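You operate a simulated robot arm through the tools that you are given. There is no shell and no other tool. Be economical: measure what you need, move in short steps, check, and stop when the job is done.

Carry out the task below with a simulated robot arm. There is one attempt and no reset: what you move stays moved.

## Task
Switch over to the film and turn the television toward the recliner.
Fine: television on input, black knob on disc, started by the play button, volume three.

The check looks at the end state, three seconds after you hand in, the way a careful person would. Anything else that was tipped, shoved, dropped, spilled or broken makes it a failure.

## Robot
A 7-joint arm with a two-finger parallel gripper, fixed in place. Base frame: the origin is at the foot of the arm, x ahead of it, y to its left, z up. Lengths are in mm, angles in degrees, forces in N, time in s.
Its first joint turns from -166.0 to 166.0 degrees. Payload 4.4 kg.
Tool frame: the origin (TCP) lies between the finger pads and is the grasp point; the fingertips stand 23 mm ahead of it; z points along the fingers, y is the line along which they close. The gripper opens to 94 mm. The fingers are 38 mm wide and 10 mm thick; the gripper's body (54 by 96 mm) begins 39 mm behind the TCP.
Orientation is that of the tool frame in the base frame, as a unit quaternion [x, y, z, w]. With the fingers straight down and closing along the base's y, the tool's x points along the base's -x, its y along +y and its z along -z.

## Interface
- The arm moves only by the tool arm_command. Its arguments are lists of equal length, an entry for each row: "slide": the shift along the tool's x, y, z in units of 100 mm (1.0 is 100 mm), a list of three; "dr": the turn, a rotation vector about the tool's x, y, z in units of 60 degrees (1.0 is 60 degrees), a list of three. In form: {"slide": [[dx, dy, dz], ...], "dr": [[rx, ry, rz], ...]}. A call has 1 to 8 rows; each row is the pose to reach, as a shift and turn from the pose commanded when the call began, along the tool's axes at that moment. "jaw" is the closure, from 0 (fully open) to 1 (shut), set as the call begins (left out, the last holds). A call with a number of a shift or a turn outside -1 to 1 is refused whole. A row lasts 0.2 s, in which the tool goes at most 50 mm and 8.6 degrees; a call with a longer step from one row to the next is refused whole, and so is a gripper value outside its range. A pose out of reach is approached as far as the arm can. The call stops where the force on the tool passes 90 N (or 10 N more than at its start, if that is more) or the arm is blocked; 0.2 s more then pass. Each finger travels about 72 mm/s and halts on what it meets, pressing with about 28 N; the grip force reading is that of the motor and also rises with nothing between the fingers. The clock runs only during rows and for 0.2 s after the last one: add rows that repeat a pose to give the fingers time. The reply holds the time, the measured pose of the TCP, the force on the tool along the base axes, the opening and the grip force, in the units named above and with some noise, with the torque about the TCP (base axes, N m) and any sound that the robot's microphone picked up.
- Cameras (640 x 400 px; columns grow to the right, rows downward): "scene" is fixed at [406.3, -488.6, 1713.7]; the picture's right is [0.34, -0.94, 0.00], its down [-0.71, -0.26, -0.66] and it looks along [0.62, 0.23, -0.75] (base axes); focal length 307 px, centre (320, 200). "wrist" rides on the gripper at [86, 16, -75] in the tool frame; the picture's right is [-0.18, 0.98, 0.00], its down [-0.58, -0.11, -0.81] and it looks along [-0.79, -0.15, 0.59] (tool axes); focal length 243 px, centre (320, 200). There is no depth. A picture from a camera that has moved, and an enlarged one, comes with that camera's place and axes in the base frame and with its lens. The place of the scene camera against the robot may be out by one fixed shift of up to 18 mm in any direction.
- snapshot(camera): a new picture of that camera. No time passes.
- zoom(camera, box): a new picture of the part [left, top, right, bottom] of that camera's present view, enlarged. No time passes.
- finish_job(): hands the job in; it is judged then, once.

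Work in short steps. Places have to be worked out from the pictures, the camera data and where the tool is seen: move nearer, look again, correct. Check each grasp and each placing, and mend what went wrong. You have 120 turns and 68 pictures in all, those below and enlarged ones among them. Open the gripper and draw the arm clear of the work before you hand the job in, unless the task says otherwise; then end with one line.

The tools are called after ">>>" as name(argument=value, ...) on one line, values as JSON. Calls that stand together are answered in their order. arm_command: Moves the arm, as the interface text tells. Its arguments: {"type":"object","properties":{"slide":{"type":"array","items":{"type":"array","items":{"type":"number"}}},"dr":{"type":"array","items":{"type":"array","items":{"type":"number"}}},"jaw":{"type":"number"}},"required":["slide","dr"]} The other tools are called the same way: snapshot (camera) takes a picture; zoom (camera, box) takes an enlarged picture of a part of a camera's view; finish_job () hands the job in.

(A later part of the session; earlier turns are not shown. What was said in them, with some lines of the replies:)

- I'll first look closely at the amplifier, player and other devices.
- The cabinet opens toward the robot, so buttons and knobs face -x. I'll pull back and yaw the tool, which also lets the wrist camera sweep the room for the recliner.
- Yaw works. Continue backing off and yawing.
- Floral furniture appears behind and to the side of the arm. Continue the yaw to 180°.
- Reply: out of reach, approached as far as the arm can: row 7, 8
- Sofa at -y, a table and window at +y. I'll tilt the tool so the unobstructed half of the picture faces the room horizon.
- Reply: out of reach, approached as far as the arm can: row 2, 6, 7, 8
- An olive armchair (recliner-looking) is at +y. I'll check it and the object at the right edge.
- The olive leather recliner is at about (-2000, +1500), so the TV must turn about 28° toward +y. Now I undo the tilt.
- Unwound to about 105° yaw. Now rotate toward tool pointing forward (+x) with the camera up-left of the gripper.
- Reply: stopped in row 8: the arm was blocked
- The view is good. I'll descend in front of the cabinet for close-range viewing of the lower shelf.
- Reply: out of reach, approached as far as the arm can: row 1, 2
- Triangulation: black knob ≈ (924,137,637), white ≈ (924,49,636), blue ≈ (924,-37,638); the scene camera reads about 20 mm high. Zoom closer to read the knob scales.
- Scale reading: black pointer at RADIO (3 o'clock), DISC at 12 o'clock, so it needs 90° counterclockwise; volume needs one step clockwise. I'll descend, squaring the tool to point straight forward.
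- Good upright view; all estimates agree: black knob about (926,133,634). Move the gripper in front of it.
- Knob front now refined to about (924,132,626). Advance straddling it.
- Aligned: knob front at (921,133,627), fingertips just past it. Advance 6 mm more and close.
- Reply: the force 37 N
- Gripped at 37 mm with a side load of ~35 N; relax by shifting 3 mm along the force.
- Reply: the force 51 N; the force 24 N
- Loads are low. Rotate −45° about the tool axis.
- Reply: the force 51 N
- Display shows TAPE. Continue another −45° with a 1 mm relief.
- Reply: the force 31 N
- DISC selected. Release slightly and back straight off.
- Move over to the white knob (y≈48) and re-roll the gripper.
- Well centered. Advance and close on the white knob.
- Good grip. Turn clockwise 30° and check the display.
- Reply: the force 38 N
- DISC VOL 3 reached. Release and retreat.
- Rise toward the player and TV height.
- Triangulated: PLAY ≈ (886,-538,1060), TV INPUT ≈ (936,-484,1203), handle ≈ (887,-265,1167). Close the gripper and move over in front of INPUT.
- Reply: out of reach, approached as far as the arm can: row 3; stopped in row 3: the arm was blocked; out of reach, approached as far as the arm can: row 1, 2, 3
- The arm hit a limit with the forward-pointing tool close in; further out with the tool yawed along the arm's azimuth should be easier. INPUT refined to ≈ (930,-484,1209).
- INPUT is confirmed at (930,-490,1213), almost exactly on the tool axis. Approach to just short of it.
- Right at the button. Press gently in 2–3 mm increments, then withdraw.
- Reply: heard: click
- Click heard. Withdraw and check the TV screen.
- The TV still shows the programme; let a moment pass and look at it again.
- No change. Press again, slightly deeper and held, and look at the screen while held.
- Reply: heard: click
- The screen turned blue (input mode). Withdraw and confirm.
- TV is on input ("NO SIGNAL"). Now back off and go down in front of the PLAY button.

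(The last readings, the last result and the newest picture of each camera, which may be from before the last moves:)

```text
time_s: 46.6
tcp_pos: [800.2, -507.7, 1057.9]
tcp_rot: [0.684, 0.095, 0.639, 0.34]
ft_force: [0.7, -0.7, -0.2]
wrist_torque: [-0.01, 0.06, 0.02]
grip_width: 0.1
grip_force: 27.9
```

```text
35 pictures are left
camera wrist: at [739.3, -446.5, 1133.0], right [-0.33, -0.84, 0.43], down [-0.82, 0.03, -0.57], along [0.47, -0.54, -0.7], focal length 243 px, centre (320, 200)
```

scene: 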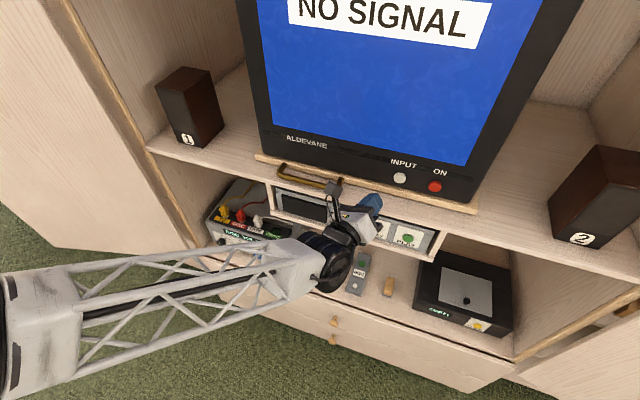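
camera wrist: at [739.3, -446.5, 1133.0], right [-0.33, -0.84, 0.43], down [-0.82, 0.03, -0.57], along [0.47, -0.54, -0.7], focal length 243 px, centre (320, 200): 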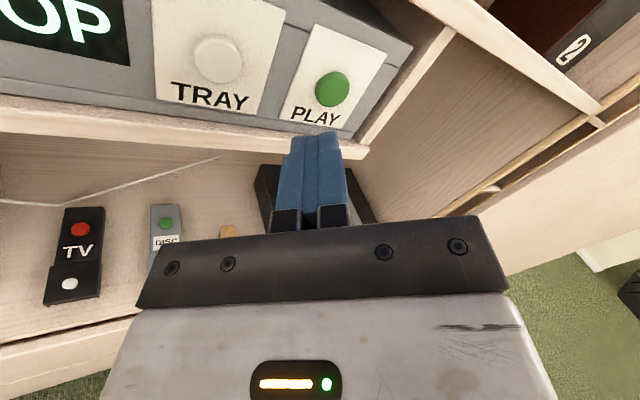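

PLAY refined to (898,-561,1052). Shift laterally and approach.

>>> arm_command(slide=[[-0.186, 0.074, 0.2], [-0.186, 0.074, 0.5], [-0.186, 0.074, 0.75]], dr=[[0, 0, 0], [0, 0, 0], [0, 0, 0]])

>>> snapshot(camera="wrist")

```text
time_s: 47.4
tcp_pos: [866.0, -548.6, 1048.9]
tcp_rot: [0.685, 0.095, 0.638, 0.339]
ft_force: [-0.6, 0.1, 0.2]
wrist_torque: [0.0, 0.03, -0.01]
grip_width: 0.1
grip_force: 27.7
```

```text
34 pictures are left
camera wrist: at [805.6, -487.1, 1124.2], right [-0.33, -0.84, 0.43], down [-0.82, 0.03, -0.57], along [0.47, -0.54, -0.7], focal length 243 px, centre (320, 200)
```

wrist: 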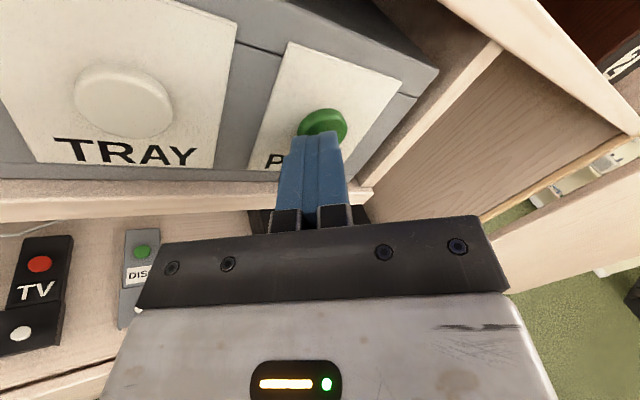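

>>> arm_command(slide=[[0, 0, 0.05], [0, 0, 0.09], [0, 0, 0.12]], dr=[[0, 0, 0], [0, 0, 0], [0, 0, 0]])

```text
time_s: 48.2
tcp_pos: [874.7, -551.1, 1049.5]
tcp_rot: [0.685, 0.095, 0.638, 0.338]
ft_force: [-43.1, 20.2, 7.7]
wrist_torque: [-0.1, -0.58, 0.89]
grip_width: 0.0
grip_force: 27.9
heard: click
stopped in row 3: the force on the tool passed its limit at 100 N (the readings are from after the stop); the commanded pose is now the measured one
```

Button bottomed with a click; withdraw now and look.

>>> arm_command(slide=[[0, 0, -0.2], [0, 0, -0.5], [0, 0, -0.9]], dr=[[0, 0, 0], [0, 0, 0], [0, 0, 0]])

>>> snapshot(camera="scene")

>>> snapshot(camera="wrist")

```text
time_s: 49.0
tcp_pos: [789.7, -521.1, 1044.7]
tcp_rot: [0.685, 0.096, 0.638, 0.339]
ft_force: [-0.5, 0.5, 0.5]
wrist_torque: [0.0, -0.02, -0.02]
grip_width: 0.1
grip_force: 27.9
```

```text
33 pictures are left
```

scene: 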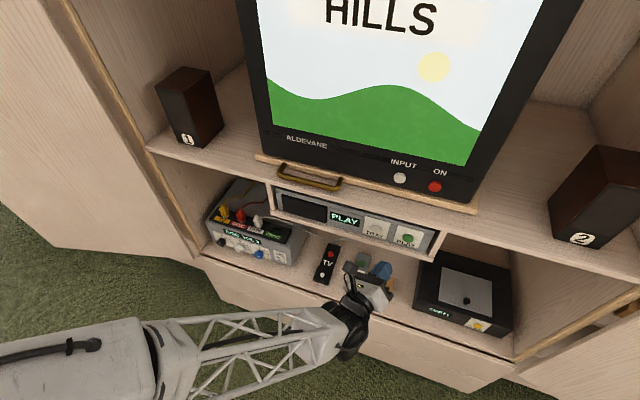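

```text
32 pictures are left
camera wrist: at [729.1, -459.6, 1119.7], right [-0.33, -0.84, 0.43], down [-0.82, 0.03, -0.57], along [0.47, -0.54, -0.7], focal length 243 px, centre (320, 200)
```

wrist: 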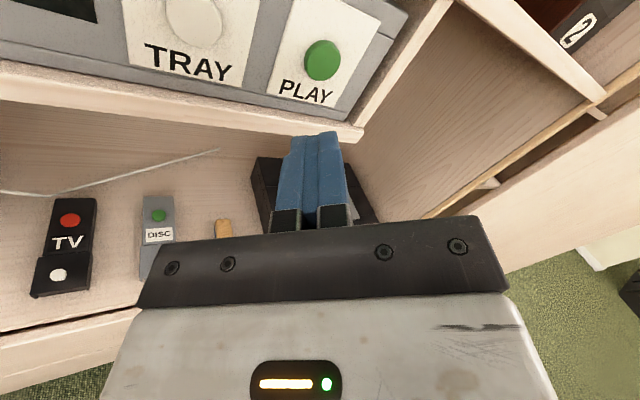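

The film plays ("HILLS", player shows PLAY). Now the TV: I'll grip the brass handle from the front with fingers closing vertically; rotate and move that way.

>>> arm_command(slide=[[0.11, -0.05, -0.066], [0.22, -0.1, -0.13], [0.33, -0.15, -0.2], [0.44, -0.2, -0.26], [0.55, -0.25, -0.33], [0.66, -0.3, -0.4], [0.769, -0.348, -0.46]], dr=[[0.028, 0.041, -0.126], [0.056, 0.083, -0.253], [0.084, 0.124, -0.379], [0.111, 0.165, -0.505], [0.139, 0.206, -0.631], [0.167, 0.248, -0.758], [0.195, 0.289, -0.884]], jaw=0.4)

```text
time_s: 50.6
tcp_pos: [771.8, -434.4, 1084.5]
tcp_rot: [0.499, 0.501, 0.5, 0.5]
ft_force: [-0.8, 0.5, -0.1]
wrist_torque: [0.0, -0.01, -0.03]
grip_width: 56.2
grip_force: 0.0
```

>>> arm_command(slide=[[0.43, 0.2, 0.03], [0.85, 0.41, 0.05]], dr=[[0, 0, 0], [0, 0, 0]])

>>> arm_command(slide=[[0.43, 0.2, 0.03], [0.85, 0.41, 0.05]], dr=[[0, 0, 0], [0, 0, 0]])

>>> snapshot(camera="wrist")

>>> snapshot(camera="scene")

```text
time_s: 51.2
tcp_pos: [775.4, -350.1, 1126.2]
tcp_rot: [0.501, 0.499, 0.501, 0.499]
ft_force: [0.5, 0.5, -0.4]
wrist_torque: [0.01, -0.06, -0.02]
grip_width: 56.5
grip_force: 0.1
```

```text
time_s: 51.9
tcp_pos: [779.9, -266.3, 1166.1]
tcp_rot: [0.5, 0.501, 0.5, 0.499]
ft_force: [-0.5, 0.2, 0.0]
wrist_torque: [-0.02, -0.01, -0.01]
grip_width: 56.5
grip_force: 0.2
```

```text
31 pictures are left
camera wrist: at [705.9, -180.7, 1182.6], right [0.0, -0.18, 0.98], down [-0.81, -0.58, -0.11], along [0.59, -0.79, -0.15], focal length 243 px, centre (320, 200)
```

wrist: 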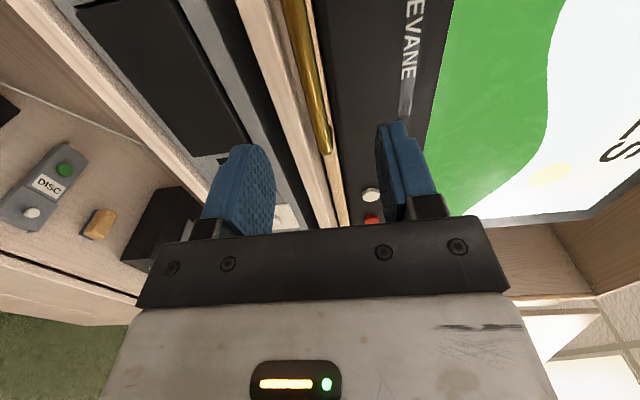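

```text
30 pictures are left
```

scene: 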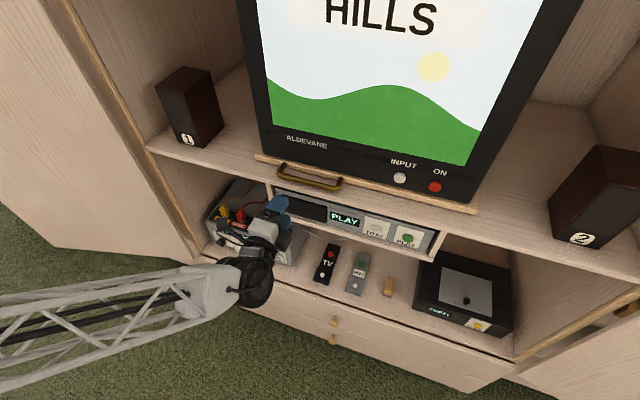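

Handle bar estimated y −206…−362 at x≈908, z≈1156. Zoom to check clearance beneath it.

>>> zoom(camera="wrist", box=[220, 0, 420, 160])

```text
2.50 times, centred on (320, 80) of wrist
camera zoom: at [705.9, -180.7, 1182.6], right [0.0, -0.18, 0.98], down [-0.81, -0.58, -0.11], along [0.59, -0.79, -0.15], focal length 606 px, centre (320, 500)
```

zoom: 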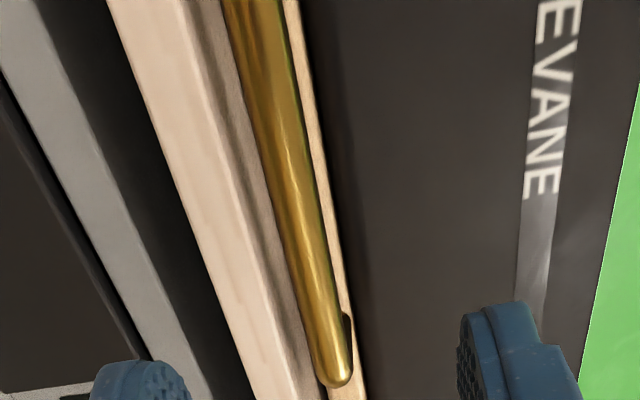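

The bar sits low over the shelf, so a vertical-closing grip won't fit. Look at the handle from the scene camera in detail.

>>> zoom(camera="scene", box=[245, 140, 365, 215])

```text
5.33 times, centred on (305, 178) of scene
camera zoom: at [406.3, -488.6, 1713.7], right [0.34, -0.94, 0.0], down [-0.71, -0.26, -0.66], along [0.62, 0.23, -0.75], focal length 1637 px, centre (400, 320)
```

zoom: 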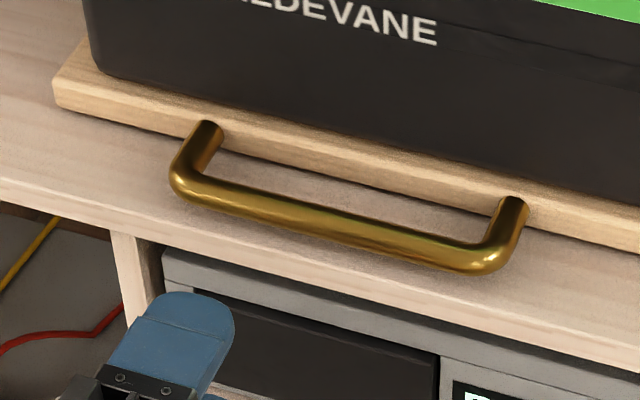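

The bar is only ~6 mm above the shelf. Safer: push the handle's right-hand post from its right side with closed fingers, tool pitched 45° down, following the arc. Move up/right and pitch.

>>> arm_command(slide=[[-0.17, 0.16, 0.0], [-0.33, 0.32, 0.0], [-0.5, 0.48, 0.0], [-0.67, 0.64, 0.0], [-0.83, 0.8, 0.0], [-1.0, 0.95, 0.0]], dr=[[0.125, 0, 0], [0.25, 0, 0], [0.375, 0, 0], [0.5, 0, 0], [0.625, 0, 0], [0.75, 0, 0]], jaw=1)

>>> snapshot(camera="wrist")

```text
time_s: 53.2
tcp_pos: [781.3, -333.2, 1231.0]
tcp_rot: [0.613, 0.612, 0.353, 0.353]
ft_force: [-0.3, -0.8, -0.1]
wrist_torque: [-0.04, -0.01, -0.05]
grip_width: 0.0
grip_force: 28.1
out of reach, approached as far as the arm can: row 5, 6
```

```text
27 pictures are left
camera wrist: at [724.6, -248.0, 1281.3], right [0.49, -0.18, 0.85], down [-0.75, -0.58, 0.31], along [0.44, -0.79, -0.42], focal length 243 px, centre (320, 200)
```

wrist: 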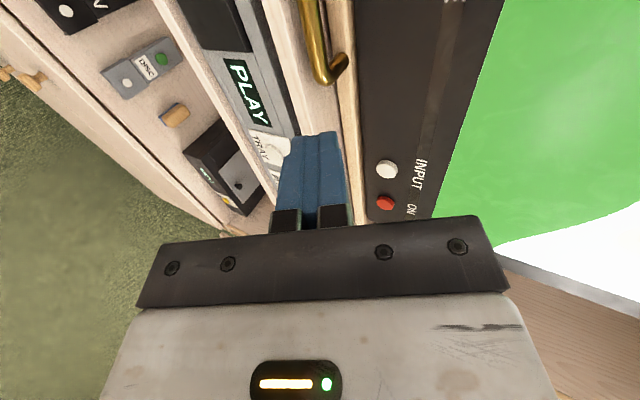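

Pitch stopped at 30°, which is fine. Right post corner refined to ≈ (915,-368,1156), platform front ≈ x 950. Approach to the right of the post.

>>> arm_command(slide=[[-0.25, 0.07, 0.23], [-0.5, 0.14, 0.45], [-0.72, 0.206, 0.678]], dr=[[0, 0, 0], [0, 0, 0], [0, 0, 0]])

>>> snapshot(camera="wrist")

```text
time_s: 54.0
tcp_pos: [848.5, -404.1, 1209.1]
tcp_rot: [0.611, 0.612, 0.355, 0.354]
ft_force: [-0.2, -0.4, 0.3]
wrist_torque: [0.01, 0.03, 0.02]
grip_width: 0.0
grip_force: 27.6
out of reach, approached as far as the arm can: row 3
```

```text
26 pictures are left
camera wrist: at [791.9, -318.4, 1261.3], right [0.49, -0.18, 0.85], down [-0.75, -0.58, 0.31], along [0.44, -0.79, -0.42], focal length 243 px, centre (320, 200)
```

wrist: 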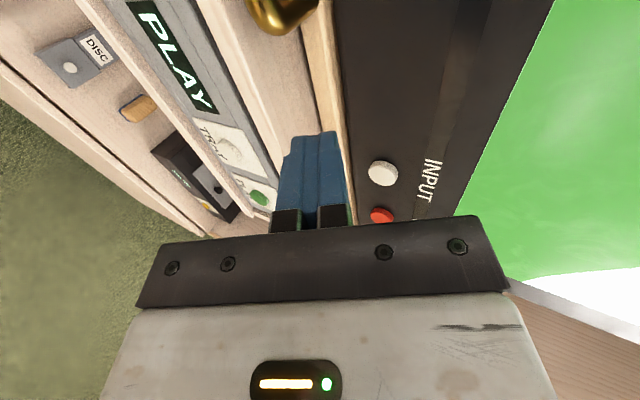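

Position consistent. Move down-forward beside the post with a small yaw toward −y.

>>> arm_command(slide=[[0.02, -0.02, 0.3], [0.03, -0.04, 0.5], [0.04, -0.055, 0.72]], dr=[[0, -0.04, 0.022], [0, -0.08, 0.045], [0, -0.115, 0.067]])

>>> snapshot(camera="wrist")

>>> zoom(camera="scene", box=[245, 120, 405, 220])

```text
time_s: 54.9
tcp_pos: [908.7, -400.3, 1169.5]
tcp_rot: [0.653, 0.568, 0.328, 0.378]
ft_force: [0.4, -0.8, 0.2]
wrist_torque: [0.03, 0.02, -0.05]
grip_width: 0.2
grip_force: 28.1
```

```text
25 pictures are left
camera wrist: at [864.3, -307.1, 1220.3], right [0.46, -0.25, 0.85], down [-0.83, -0.47, 0.31], along [0.32, -0.84, -0.42], focal length 243 px, centre (320, 200)
```

wrist: 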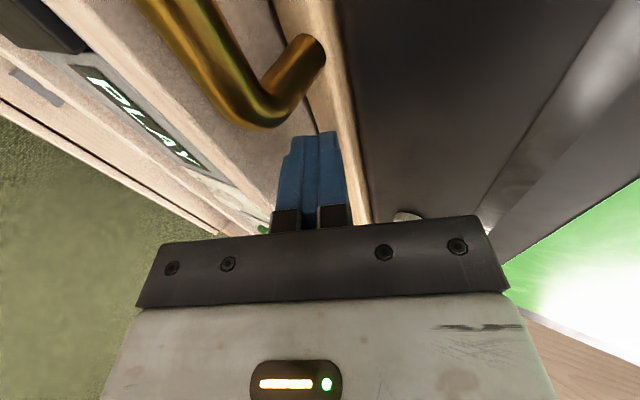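

```text
4.00 times, centred on (325, 170) of scene
camera zoom: at [406.3, -488.6, 1713.7], right [0.34, -0.94, 0.0], down [-0.71, -0.26, -0.66], along [0.62, 0.23, -0.75], focal length 1228 px, centre (300, 320)
```

zoom: 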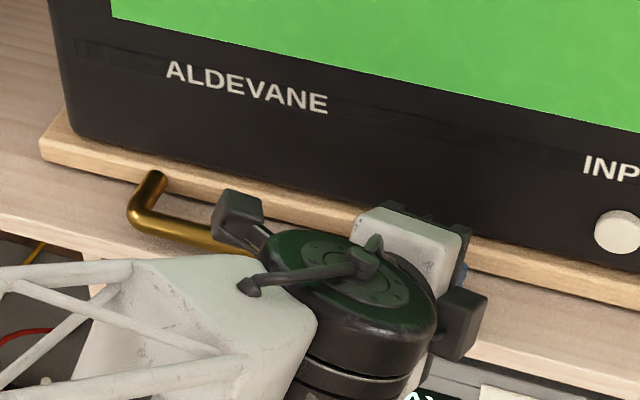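

Fingers sit right next to the post. First push: ~38 mm in +y with matching yaw.

>>> arm_command(slide=[[0.12, -0.005, -0.01], [0.25, -0.01, -0.02], [0.38, -0.017, -0.029]], dr=[[0, -0.034, 0.02], [0, -0.067, 0.04], [0, -0.101, 0.058]])

>>> snapshot(camera="wrist")

>>> snapshot(camera="scene")

```text
time_s: 55.6
tcp_pos: [909.6, -360.1, 1169.1]
tcp_rot: [0.687, 0.528, 0.306, 0.395]
ft_force: [-1.2, -1.5, -1.3]
wrist_torque: [-0.01, 0.02, -0.01]
grip_width: 0.0
grip_force: 28.0
```

```text
23 pictures are left
camera wrist: at [876.9, -263.5, 1219.5], right [0.43, -0.31, 0.85], down [-0.88, -0.37, 0.31], along [0.22, -0.88, -0.42], focal length 243 px, centre (320, 200)
```

wrist: 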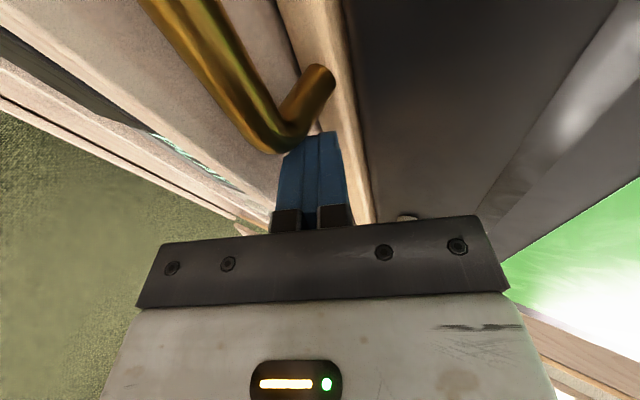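

```text
22 pictures are left
```

scene: 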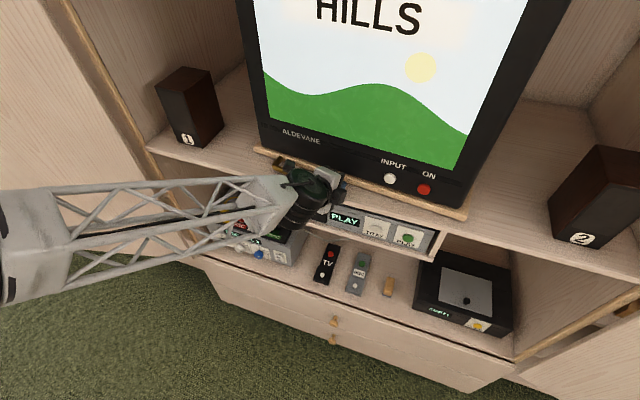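

The turntable rotates easily (about 6° so far). Continue the arc.

>>> arm_command(slide=[[0.14, -0.005, -0.008], [0.285, -0.01, -0.016], [0.427, -0.015, -0.025]], dr=[[0, -0.048, 0.028], [0, -0.096, 0.056], [0, -0.144, 0.084]])

>>> snapshot(camera="wrist")

>>> snapshot(camera="scene")

```text
time_s: 56.2
tcp_pos: [924.2, -343.5, 1159.8]
tcp_rot: [0.714, 0.496, 0.279, 0.407]
ft_force: [-113.6, 35.6, 18.2]
wrist_torque: [0.31, -0.11, 1.99]
grip_width: 0.0
grip_force: 28.0
stopped in row 2: the force on the tool passed its limit at 250 N (the readings are from after the stop); the commanded pose is now the measured one
```

```text
21 pictures are left
camera wrist: at [903.3, -243.6, 1212.3], right [0.41, -0.35, 0.84], down [-0.9, -0.28, 0.32], along [0.12, -0.9, -0.43], focal length 243 px, centre (320, 200)
```

wrist: 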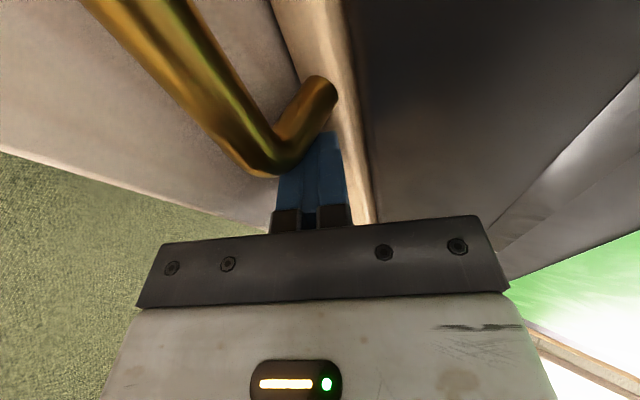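

```text
20 pictures are left
```

scene: 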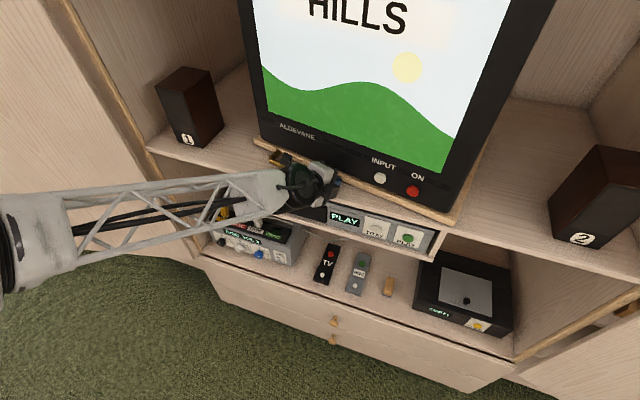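

A jam: the fingertip is wedged against the platform. Back off along the tool axis and re-check; the TV has turned about 10°.

>>> arm_command(slide=[[0, 0, -0.05], [0, 0, -0.15], [0, 0, -0.3]], dr=[[0, 0, 0], [0, 0, 0], [0, 0, 0]])

>>> snapshot(camera="wrist")

```text
time_s: 57.0
tcp_pos: [904.2, -333.9, 1172.6]
tcp_rot: [0.715, 0.496, 0.279, 0.407]
ft_force: [0.0, -0.4, -0.4]
wrist_torque: [-0.03, -0.01, -0.01]
grip_width: 0.0
grip_force: 28.1
```

```text
19 pictures are left
camera wrist: at [882.5, -235.1, 1224.4], right [0.41, -0.35, 0.84], down [-0.9, -0.28, 0.32], along [0.12, -0.9, -0.43], focal length 243 px, centre (320, 200)
```

wrist: 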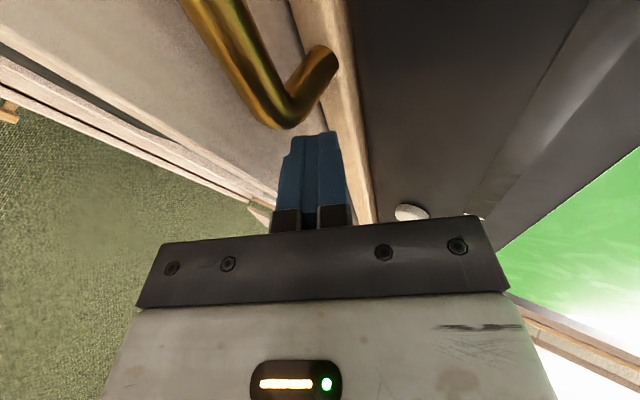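

Free and ready again beside the post (post corner now ≈ (921,−324)). Retry in smaller steps, watching forces.

>>> arm_command(slide=[[0, 0.044, 0.073], [0.107, 0.029, 0.048], [0.185, 0.019, 0.031]], dr=[[0, 0, 0], [0, 0, 0], [0, -0.02, 0.012]])

```text
time_s: 57.8
tcp_pos: [915.0, -318.0, 1174.8]
tcp_rot: [0.72, 0.488, 0.275, 0.41]
ft_force: [-0.4, 0.4, 1.5]
wrist_torque: [0.02, 0.05, -0.03]
grip_width: 0.2
grip_force: 28.3
```

>>> arm_command(slide=[[0.08, -0.013, -0.004], [0.163, -0.027, -0.008], [0.245, -0.04, -0.012]], dr=[[0, -0.03, 0.017], [0, -0.057, 0.034], [0, -0.085, 0.05]])

>>> snapshot(camera="wrist")

```text
time_s: 58.6
tcp_pos: [920.3, -297.2, 1171.6]
tcp_rot: [0.745, 0.448, 0.252, 0.425]
ft_force: [-6.1, -38.7, 2.4]
wrist_torque: [-0.65, -0.35, -0.79]
grip_width: 0.3
grip_force: 28.2
```

```text
18 pictures are left
camera wrist: at [911.1, -195.8, 1222.9], right [0.36, -0.4, 0.84], down [-0.93, -0.16, 0.32], along [0.01, -0.9, -0.43], focal length 243 px, centre (320, 200)
```

wrist: 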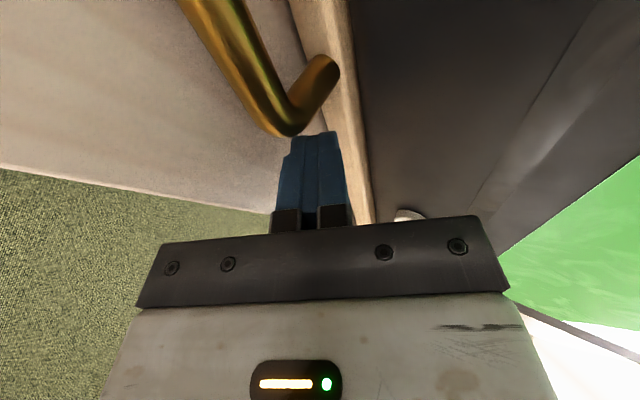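

Rotating (about 18°). Continue with small steps.

>>> arm_command(slide=[[0.062, -0.005, -0.009], [0.125, -0.01, -0.018], [0.187, -0.016, -0.028]], dr=[[0, -0.02, 0.012], [0, -0.035, 0.02], [0, -0.05, 0.03]])

>>> snapshot(camera="scene")

```text
time_s: 59.0
tcp_pos: [919.3, -297.1, 1172.6]
tcp_rot: [0.751, 0.439, 0.245, 0.428]
ft_force: [-13.4, -22.5, 3.4]
wrist_torque: [-0.36, 0.05, -0.34]
grip_width: 0.0
grip_force: 27.9
stopped in row 2: the force on the tool passed its limit at 103 N (the readings are from after the stop); the commanded pose is now the measured one
```

```text
17 pictures are left
```

scene: 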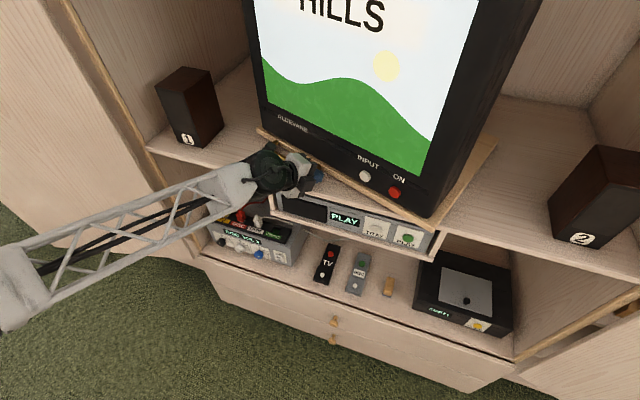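

Resistance now at the post at about 19–20°. Inspect what could be blocking on the left/back side of the TV.

>>> zoom(camera="scene", box=[170, 20, 420, 200])

>>> snapshot(camera="wrist")

```text
2.22 times, centred on (295, 110) of scene
camera zoom: at [406.3, -488.6, 1713.7], right [0.34, -0.94, 0.0], down [-0.71, -0.26, -0.66], along [0.62, 0.23, -0.75], focal length 682 px, centre (376, 400)
```

zoom: 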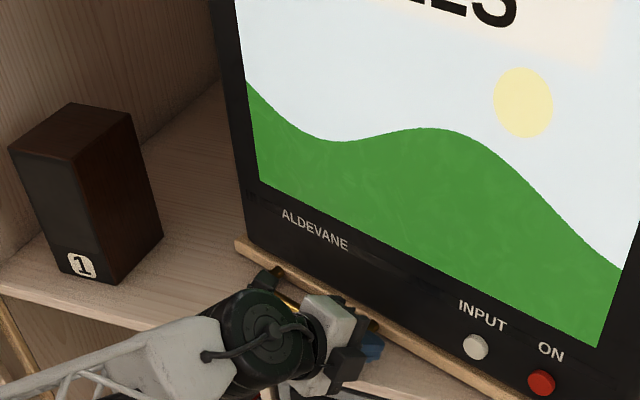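

```text
15 pictures are left
camera wrist: at [913.6, -195.0, 1223.0], right [0.35, -0.4, 0.84], down [-0.94, -0.14, 0.32], along [-0.02, -0.9, -0.43], focal length 243 px, centre (320, 200)
```

wrist: 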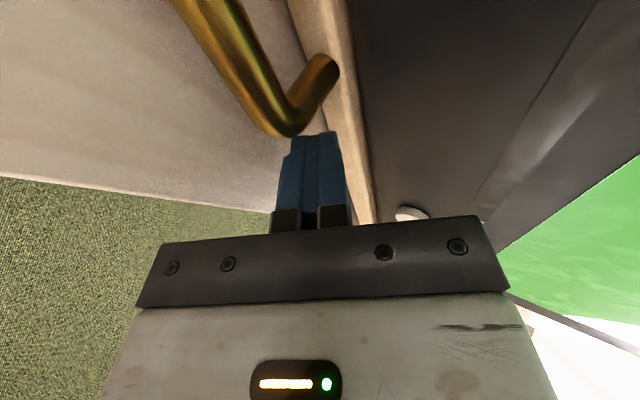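

Try again: retreat slightly, then push purely along the tangent without rotating the tool.

>>> arm_command(slide=[[-0.08, 0.005, 0.009], [0.0, 0, 0], [0.1, -0.006, -0.011], [0.2, -0.012, -0.022]], dr=[[0, 0, 0], [0, 0, 0], [0, 0, 0], [0, 0, 0]])

```text
time_s: 59.8
tcp_pos: [919.6, -296.2, 1171.8]
tcp_rot: [0.752, 0.437, 0.242, 0.429]
ft_force: [-15.6, -26.7, 0.1]
wrist_torque: [-0.46, 0.27, -0.34]
grip_width: 0.0
grip_force: 28.0
stopped in row 3: the force on the tool passed its limit at 108 N (the readings are from after the stop); the commanded pose is now the measured one
```

Truly blocked at the turntable. Retract and look at the TV's rear-left for the cause.

>>> arm_command(slide=[[-0.1, 0.02, -0.03], [-0.25, 0.2, -0.25], [-0.42, 0.4, -0.5], [-0.3, 0.6, -0.9]], dr=[[0, 0, 0], [0, 0, 0], [0, 0, 0], [0, 0, 0]])

>>> snapshot(camera="scene")

```text
time_s: 60.8
tcp_pos: [865.7, -295.5, 1267.4]
tcp_rot: [0.752, 0.439, 0.242, 0.428]
ft_force: [-0.2, 0.4, -0.8]
wrist_torque: [-0.04, 0.02, 0.0]
grip_width: 0.0
grip_force: 27.9
```

```text
14 pictures are left
```

scene: 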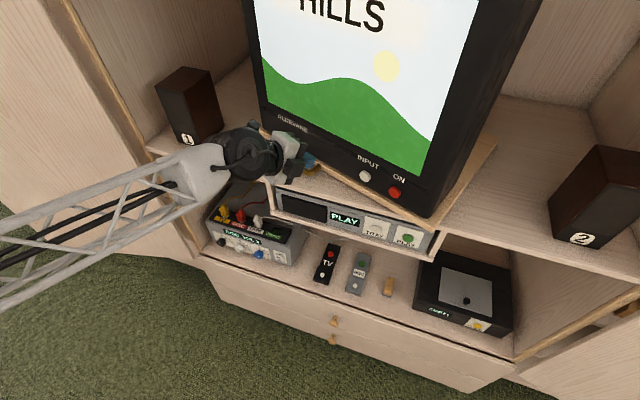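

>>> arm_command(slide=[[0.24, 0.0, -0.13], [0.48, 0.01, -0.27], [0.72, 0.02, -0.41], [0.98, 0.03, -0.55]], dr=[[0, 0.107, -0.064], [0, 0.215, -0.128], [0, 0.32, -0.193], [0, 0.43, -0.257]])

>>> arm_command(slide=[[0.4, 0, 0], [0.8, 0, 0.0], [0.95, 0.0, 0.0]], dr=[[0, 0, 0], [0, 0, 0], [0, 0, 0]])

>>> snapshot(camera="wrist")

```text
time_s: 61.8
tcp_pos: [876.0, -189.6, 1298.8]
tcp_rot: [0.615, 0.618, 0.345, 0.348]
ft_force: [0.1, -0.1, -0.6]
wrist_torque: [0.0, 0.01, -0.01]
grip_width: 0.1
grip_force: 28.0
```

```text
time_s: 62.6
tcp_pos: [876.5, -93.9, 1300.0]
tcp_rot: [0.615, 0.618, 0.345, 0.348]
ft_force: [-0.8, 0.2, -1.2]
wrist_torque: [0.01, 0.0, -0.03]
grip_width: 0.0
grip_force: 27.8
```

```text
13 pictures are left
camera wrist: at [819.7, -8.0, 1350.7], right [0.51, -0.18, 0.84], down [-0.74, -0.58, 0.33], along [0.43, -0.79, -0.43], focal length 243 px, centre (320, 200)
```

wrist: 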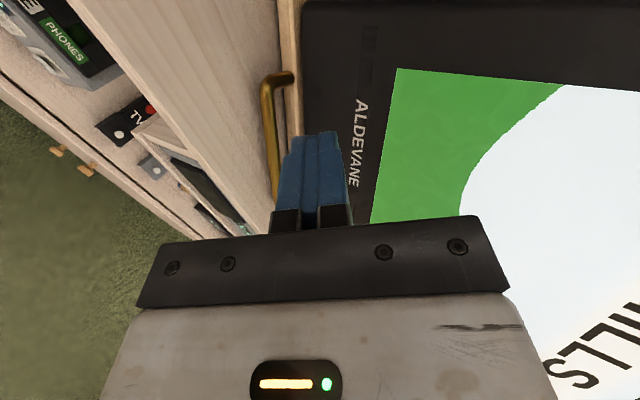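

>>> arm_command(slide=[[0.12, 0.03, -0.02], [0.24, 0.06, -0.04], [0.36, 0.1, -0.06], [0.48, 0.13, -0.08], [0.6, 0.17, -0.1]], dr=[[0, 0.115, -0.067], [0, 0.231, -0.133], [0, 0.346, -0.2], [0, 0.462, -0.267], [0, 0.577, -0.333]])

>>> snapshot(camera="wrist")

```text
time_s: 63.8
tcp_pos: [874.8, -33.2, 1318.9]
tcp_rot: [0.37, 0.789, 0.447, 0.204]
ft_force: [0.6, -0.4, -0.2]
wrist_torque: [-0.01, -0.02, -0.01]
grip_width: 0.0
grip_force: 28.2
```

```text
12 pictures are left
camera wrist: at [777.6, -4.6, 1371.0], right [0.51, 0.18, 0.84], down [-0.19, -0.93, 0.32], along [0.84, -0.33, -0.44], focal length 243 px, centre (320, 200)
```

wrist: 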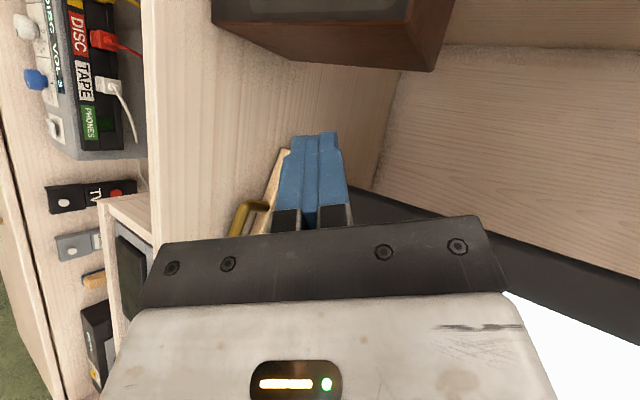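

I can't see an obstruction. Test another push point with more leverage: the left end of the bar, pushing straight +x. Reposition first.

>>> arm_command(slide=[[-0.14, -0.147, 0.013], [-0.287, -0.293, 0.027], [-0.43, -0.44, 0.04], [-0.573, -0.587, 0.053], [-0.717, -0.733, 0.067], [-0.86, -0.88, 0.08]], dr=[[-0.001, -0.107, 0.065], [-0.002, -0.214, 0.13], [-0.003, -0.32, 0.195], [-0.005, -0.43, 0.26], [-0.006, -0.536, 0.324], [-0.007, -0.643, 0.389]])

>>> snapshot(camera="wrist")

```text
time_s: 65.2
tcp_pos: [902.3, -124.3, 1235.1]
tcp_rot: [0.644, 0.587, 0.333, 0.36]
ft_force: [-0.4, -0.4, 0.3]
wrist_torque: [0.01, -0.02, 0.0]
grip_width: 0.3
grip_force: 27.8
```

```text
11 pictures are left
camera wrist: at [853.4, -34.4, 1289.1], right [0.49, -0.23, 0.84], down [-0.79, -0.52, 0.32], along [0.36, -0.82, -0.44], focal length 243 px, centre (320, 200)
```

wrist: 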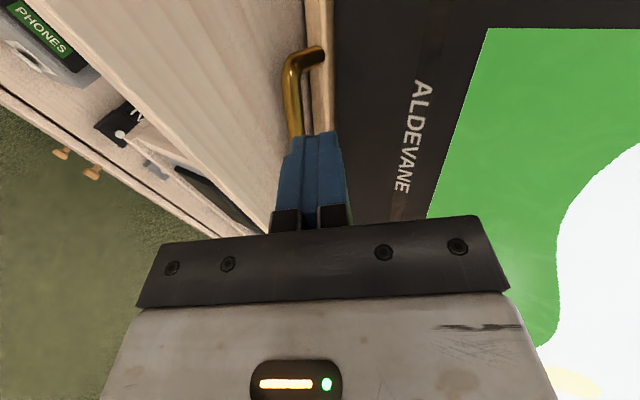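

Bar left corner confirmed at (991,-126). Lower the tips in front of the bar's left end.

>>> arm_command(slide=[[-0.05, -0.2, 0.3], [-0.106, -0.396, 0.55], [-0.106, -0.396, 0.697]], dr=[[0, 0, 0], [0, 0, 0], [0, 0, 0]])

>>> arm_command(slide=[[0.01, 0.052, 0.085], [0.018, 0.103, 0.17], [0.027, 0.155, 0.256]], dr=[[0, 0, 0], [0, 0, 0], [0, 0, 0]])

>>> snapshot(camera="wrist")

```text
time_s: 66.0
tcp_pos: [938.2, -137.7, 1168.7]
tcp_rot: [0.644, 0.587, 0.335, 0.359]
ft_force: [0.6, 1.0, 0.4]
wrist_torque: [-0.03, 0.0, 0.02]
grip_width: 0.0
grip_force: 27.9
```

```text
time_s: 66.6
tcp_pos: [950.8, -138.0, 1169.1]
tcp_rot: [0.644, 0.588, 0.333, 0.359]
ft_force: [-63.3, 8.0, 12.3]
wrist_torque: [-0.26, 0.42, -1.12]
grip_width: 0.0
grip_force: 28.0
stopped in row 2: the force on the tool passed its limit at 144 N (the readings are from after the stop); the commanded pose is now the measured one
```

```text
10 pictures are left
camera wrist: at [903.0, -48.3, 1222.1], right [0.49, -0.24, 0.84], down [-0.79, -0.52, 0.32], along [0.36, -0.82, -0.44], focal length 243 px, centre (320, 200)
```

wrist: 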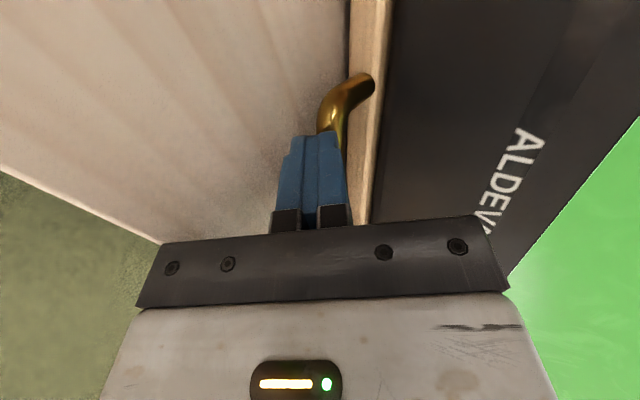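

Contact, but the bar did not move. One slow push (1.5 mm rows) distinguishes friction from a hard stop.

>>> arm_command(slide=[[0, 0.008, 0.013], [0.0, 0.016, 0.026], [0.0, 0.024, 0.039], [0, 0.032, 0.052]], dr=[[0, 0, 0], [0, 0, 0], [0, 0, 0], [0, 0, 0]])

```text
time_s: 67.0
tcp_pos: [951.2, -138.1, 1169.6]
tcp_rot: [0.644, 0.588, 0.333, 0.359]
ft_force: [-49.7, 8.1, 8.4]
wrist_torque: [-0.14, 0.34, -0.79]
grip_width: 0.2
grip_force: 27.6
stopped in row 1: the force on the tool passed its limit at 99 N (the readings are from after the stop); the commanded pose is now the measured one
```

It's a rigid end stop (~20°), so the TV is turned as far toward the recliner as its turntable allows. Retract the arm clear.

>>> arm_command(slide=[[0, 0, -0.15], [0, 0.1, -0.4], [0, 0.3, -0.7], [0, 0.5, -1.0]], dr=[[0, 0, 0], [0, 0, 0], [0, 0, 0], [0, 0, 0]], jaw=0)

>>> arm_command(slide=[[0.3, 0, -0.3], [0.6, 0.0, -0.6], [0.9, 0.0, -0.7]], dr=[[0, 0, 0], [0, 0, 0], [0, 0, 0]])

>>> snapshot(camera="scene")

```text
time_s: 68.0
tcp_pos: [892.5, -133.9, 1261.1]
tcp_rot: [0.645, 0.588, 0.332, 0.358]
ft_force: [0.7, 1.4, -0.2]
wrist_torque: [0.0, -0.02, -0.01]
grip_width: 94.2
grip_force: 0.0
```

```text
time_s: 68.8
tcp_pos: [840.6, -38.2, 1300.6]
tcp_rot: [0.644, 0.587, 0.334, 0.359]
ft_force: [0.8, 0.3, 0.6]
wrist_torque: [0.0, 0.01, -0.02]
grip_width: 93.9
grip_force: 0.0
```

```text
9 pictures are left
```

scene: 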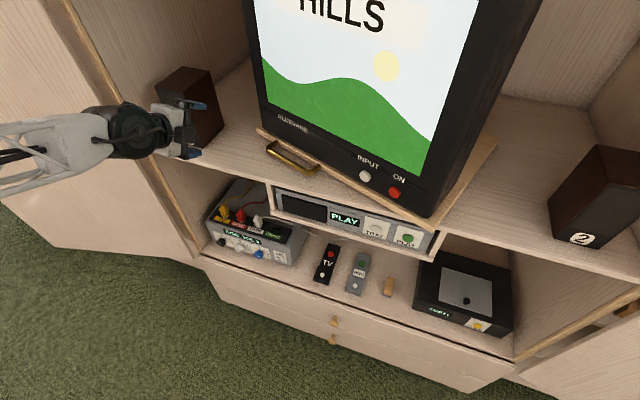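

Before finishing: TV yaw ≈ 18–20°, while the recliner lies at ≈ 30°. I want to see whether something behind the TV blocks it.

>>> zoom(camera="scene", box=[400, 0, 620, 240])

>>> snapshot(camera="wrist")

```text
1.67 times, centred on (510, 120) of scene
camera zoom: at [406.3, -488.6, 1713.7], right [0.34, -0.94, 0.0], down [-0.71, -0.26, -0.66], along [0.62, 0.23, -0.75], focal length 512 px, centre (3, 333)
```

zoom: 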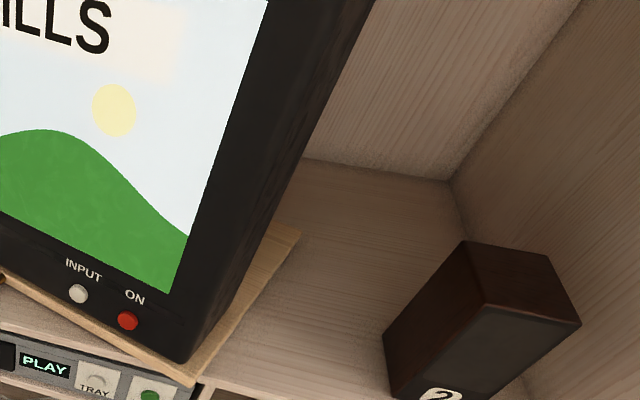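

```text
7 pictures are left
camera wrist: at [793.5, 50.7, 1353.2], right [0.49, -0.24, 0.84], down [-0.79, -0.52, 0.32], along [0.36, -0.82, -0.44], focal length 243 px, centre (320, 200)
```

wrist: 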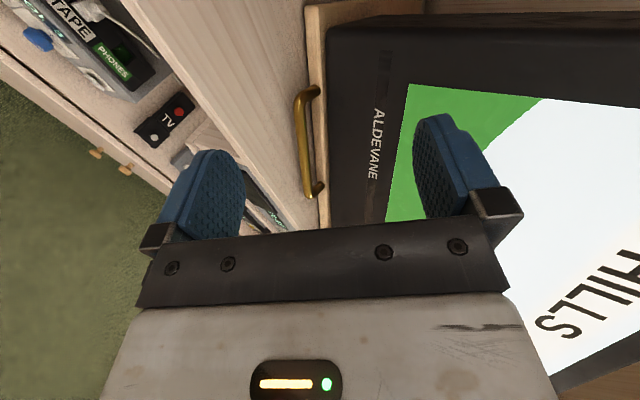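

No obstruction on the right; back wall is ~100 mm clear. One look around the left-rear corner.

>>> arm_command(slide=[[0.2, 0.04, 0.0], [0.4, 0.08, 0.0], [0.6, 0.12, 0.0], [0.8, 0.12, 0.0]], dr=[[0, 0.09, -0.054], [0, 0.18, -0.109], [0, 0.27, -0.164], [0, 0.36, -0.218]])

>>> snapshot(camera="wrist")

```text
time_s: 69.8
tcp_pos: [854.2, 41.0, 1309.9]
tcp_rot: [0.5, 0.713, 0.406, 0.277]
ft_force: [0.1, -0.2, 0.4]
wrist_torque: [-0.03, -0.02, 0.0]
grip_width: 94.1
grip_force: 0.1
```

```text
6 pictures are left
camera wrist: at [771.7, 101.0, 1363.7], right [0.54, 0.0, 0.84], down [-0.5, -0.81, 0.32], along [0.68, -0.59, -0.44], focal length 243 px, centre (320, 200)
```

wrist: 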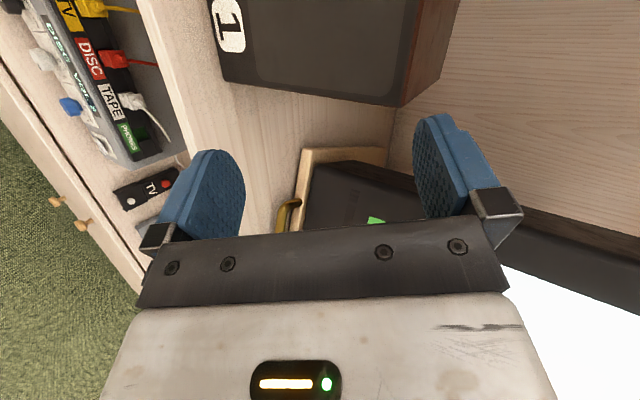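

>>> zoom(camera="wrist", box=[260, 80, 500, 230])

```text
2.67 times, centred on (380, 155) of wrist
camera zoom: at [771.7, 101.0, 1363.7], right [0.54, 0.0, 0.84], down [-0.5, -0.81, 0.32], along [0.68, -0.59, -0.44], focal length 647 px, centre (160, 320)
```

zoom: 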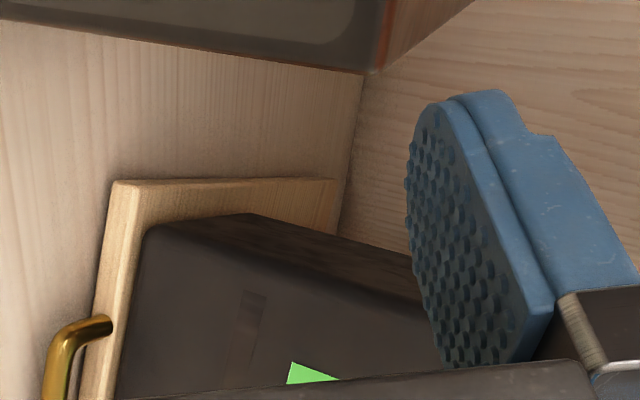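

No obstruction behind the TV; the turntable is at its own stop. Draw the arm clear and do a final check.

>>> arm_command(slide=[[0, 0.0, -0.4], [0, 0.0, -0.8], [0, 0, -1.0]], dr=[[0, 0, 0], [0, 0, 0], [0, 0, 0]])

>>> zoom(camera="scene", box=[190, 100, 510, 300])

```text
time_s: 70.5
tcp_pos: [775.2, 8.9, 1361.9]
tcp_rot: [0.5, 0.713, 0.406, 0.277]
ft_force: [0.1, 0.0, 0.1]
wrist_torque: [0.0, 0.01, 0.02]
grip_width: 93.9
grip_force: 0.1
```

```text
2.00 times, centred on (350, 200) of scene
camera zoom: at [406.3, -488.6, 1713.7], right [0.34, -0.94, 0.0], down [-0.71, -0.26, -0.66], along [0.62, 0.23, -0.75], focal length 614 px, centre (260, 200)
```

zoom: 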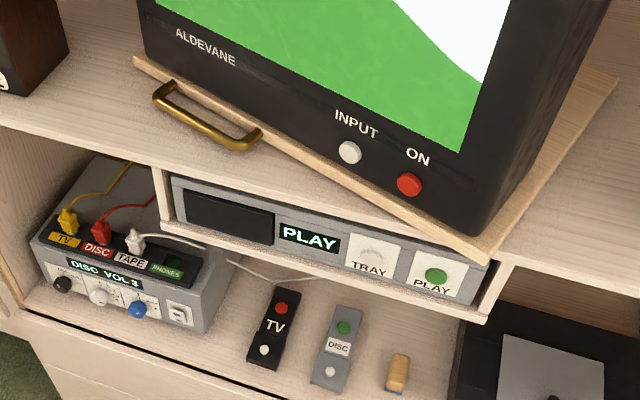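

The display reads DISC VOL 3, the player shows PLAY, the TV shows the film on its input, and the TV is turned toward the recliner up to its stop. The arm is clear, so I'm handing in.

>>> finish_job()

```text
The job is handed in.
```

The film is playing, but the television only turned about 19° toward the recliner, which I judge to be at about 30°. It met a rigid stop there, and I could see nothing blocking it. The television is on input, the black knob is on disc, the disc was started with the play button, and the volume is at three.
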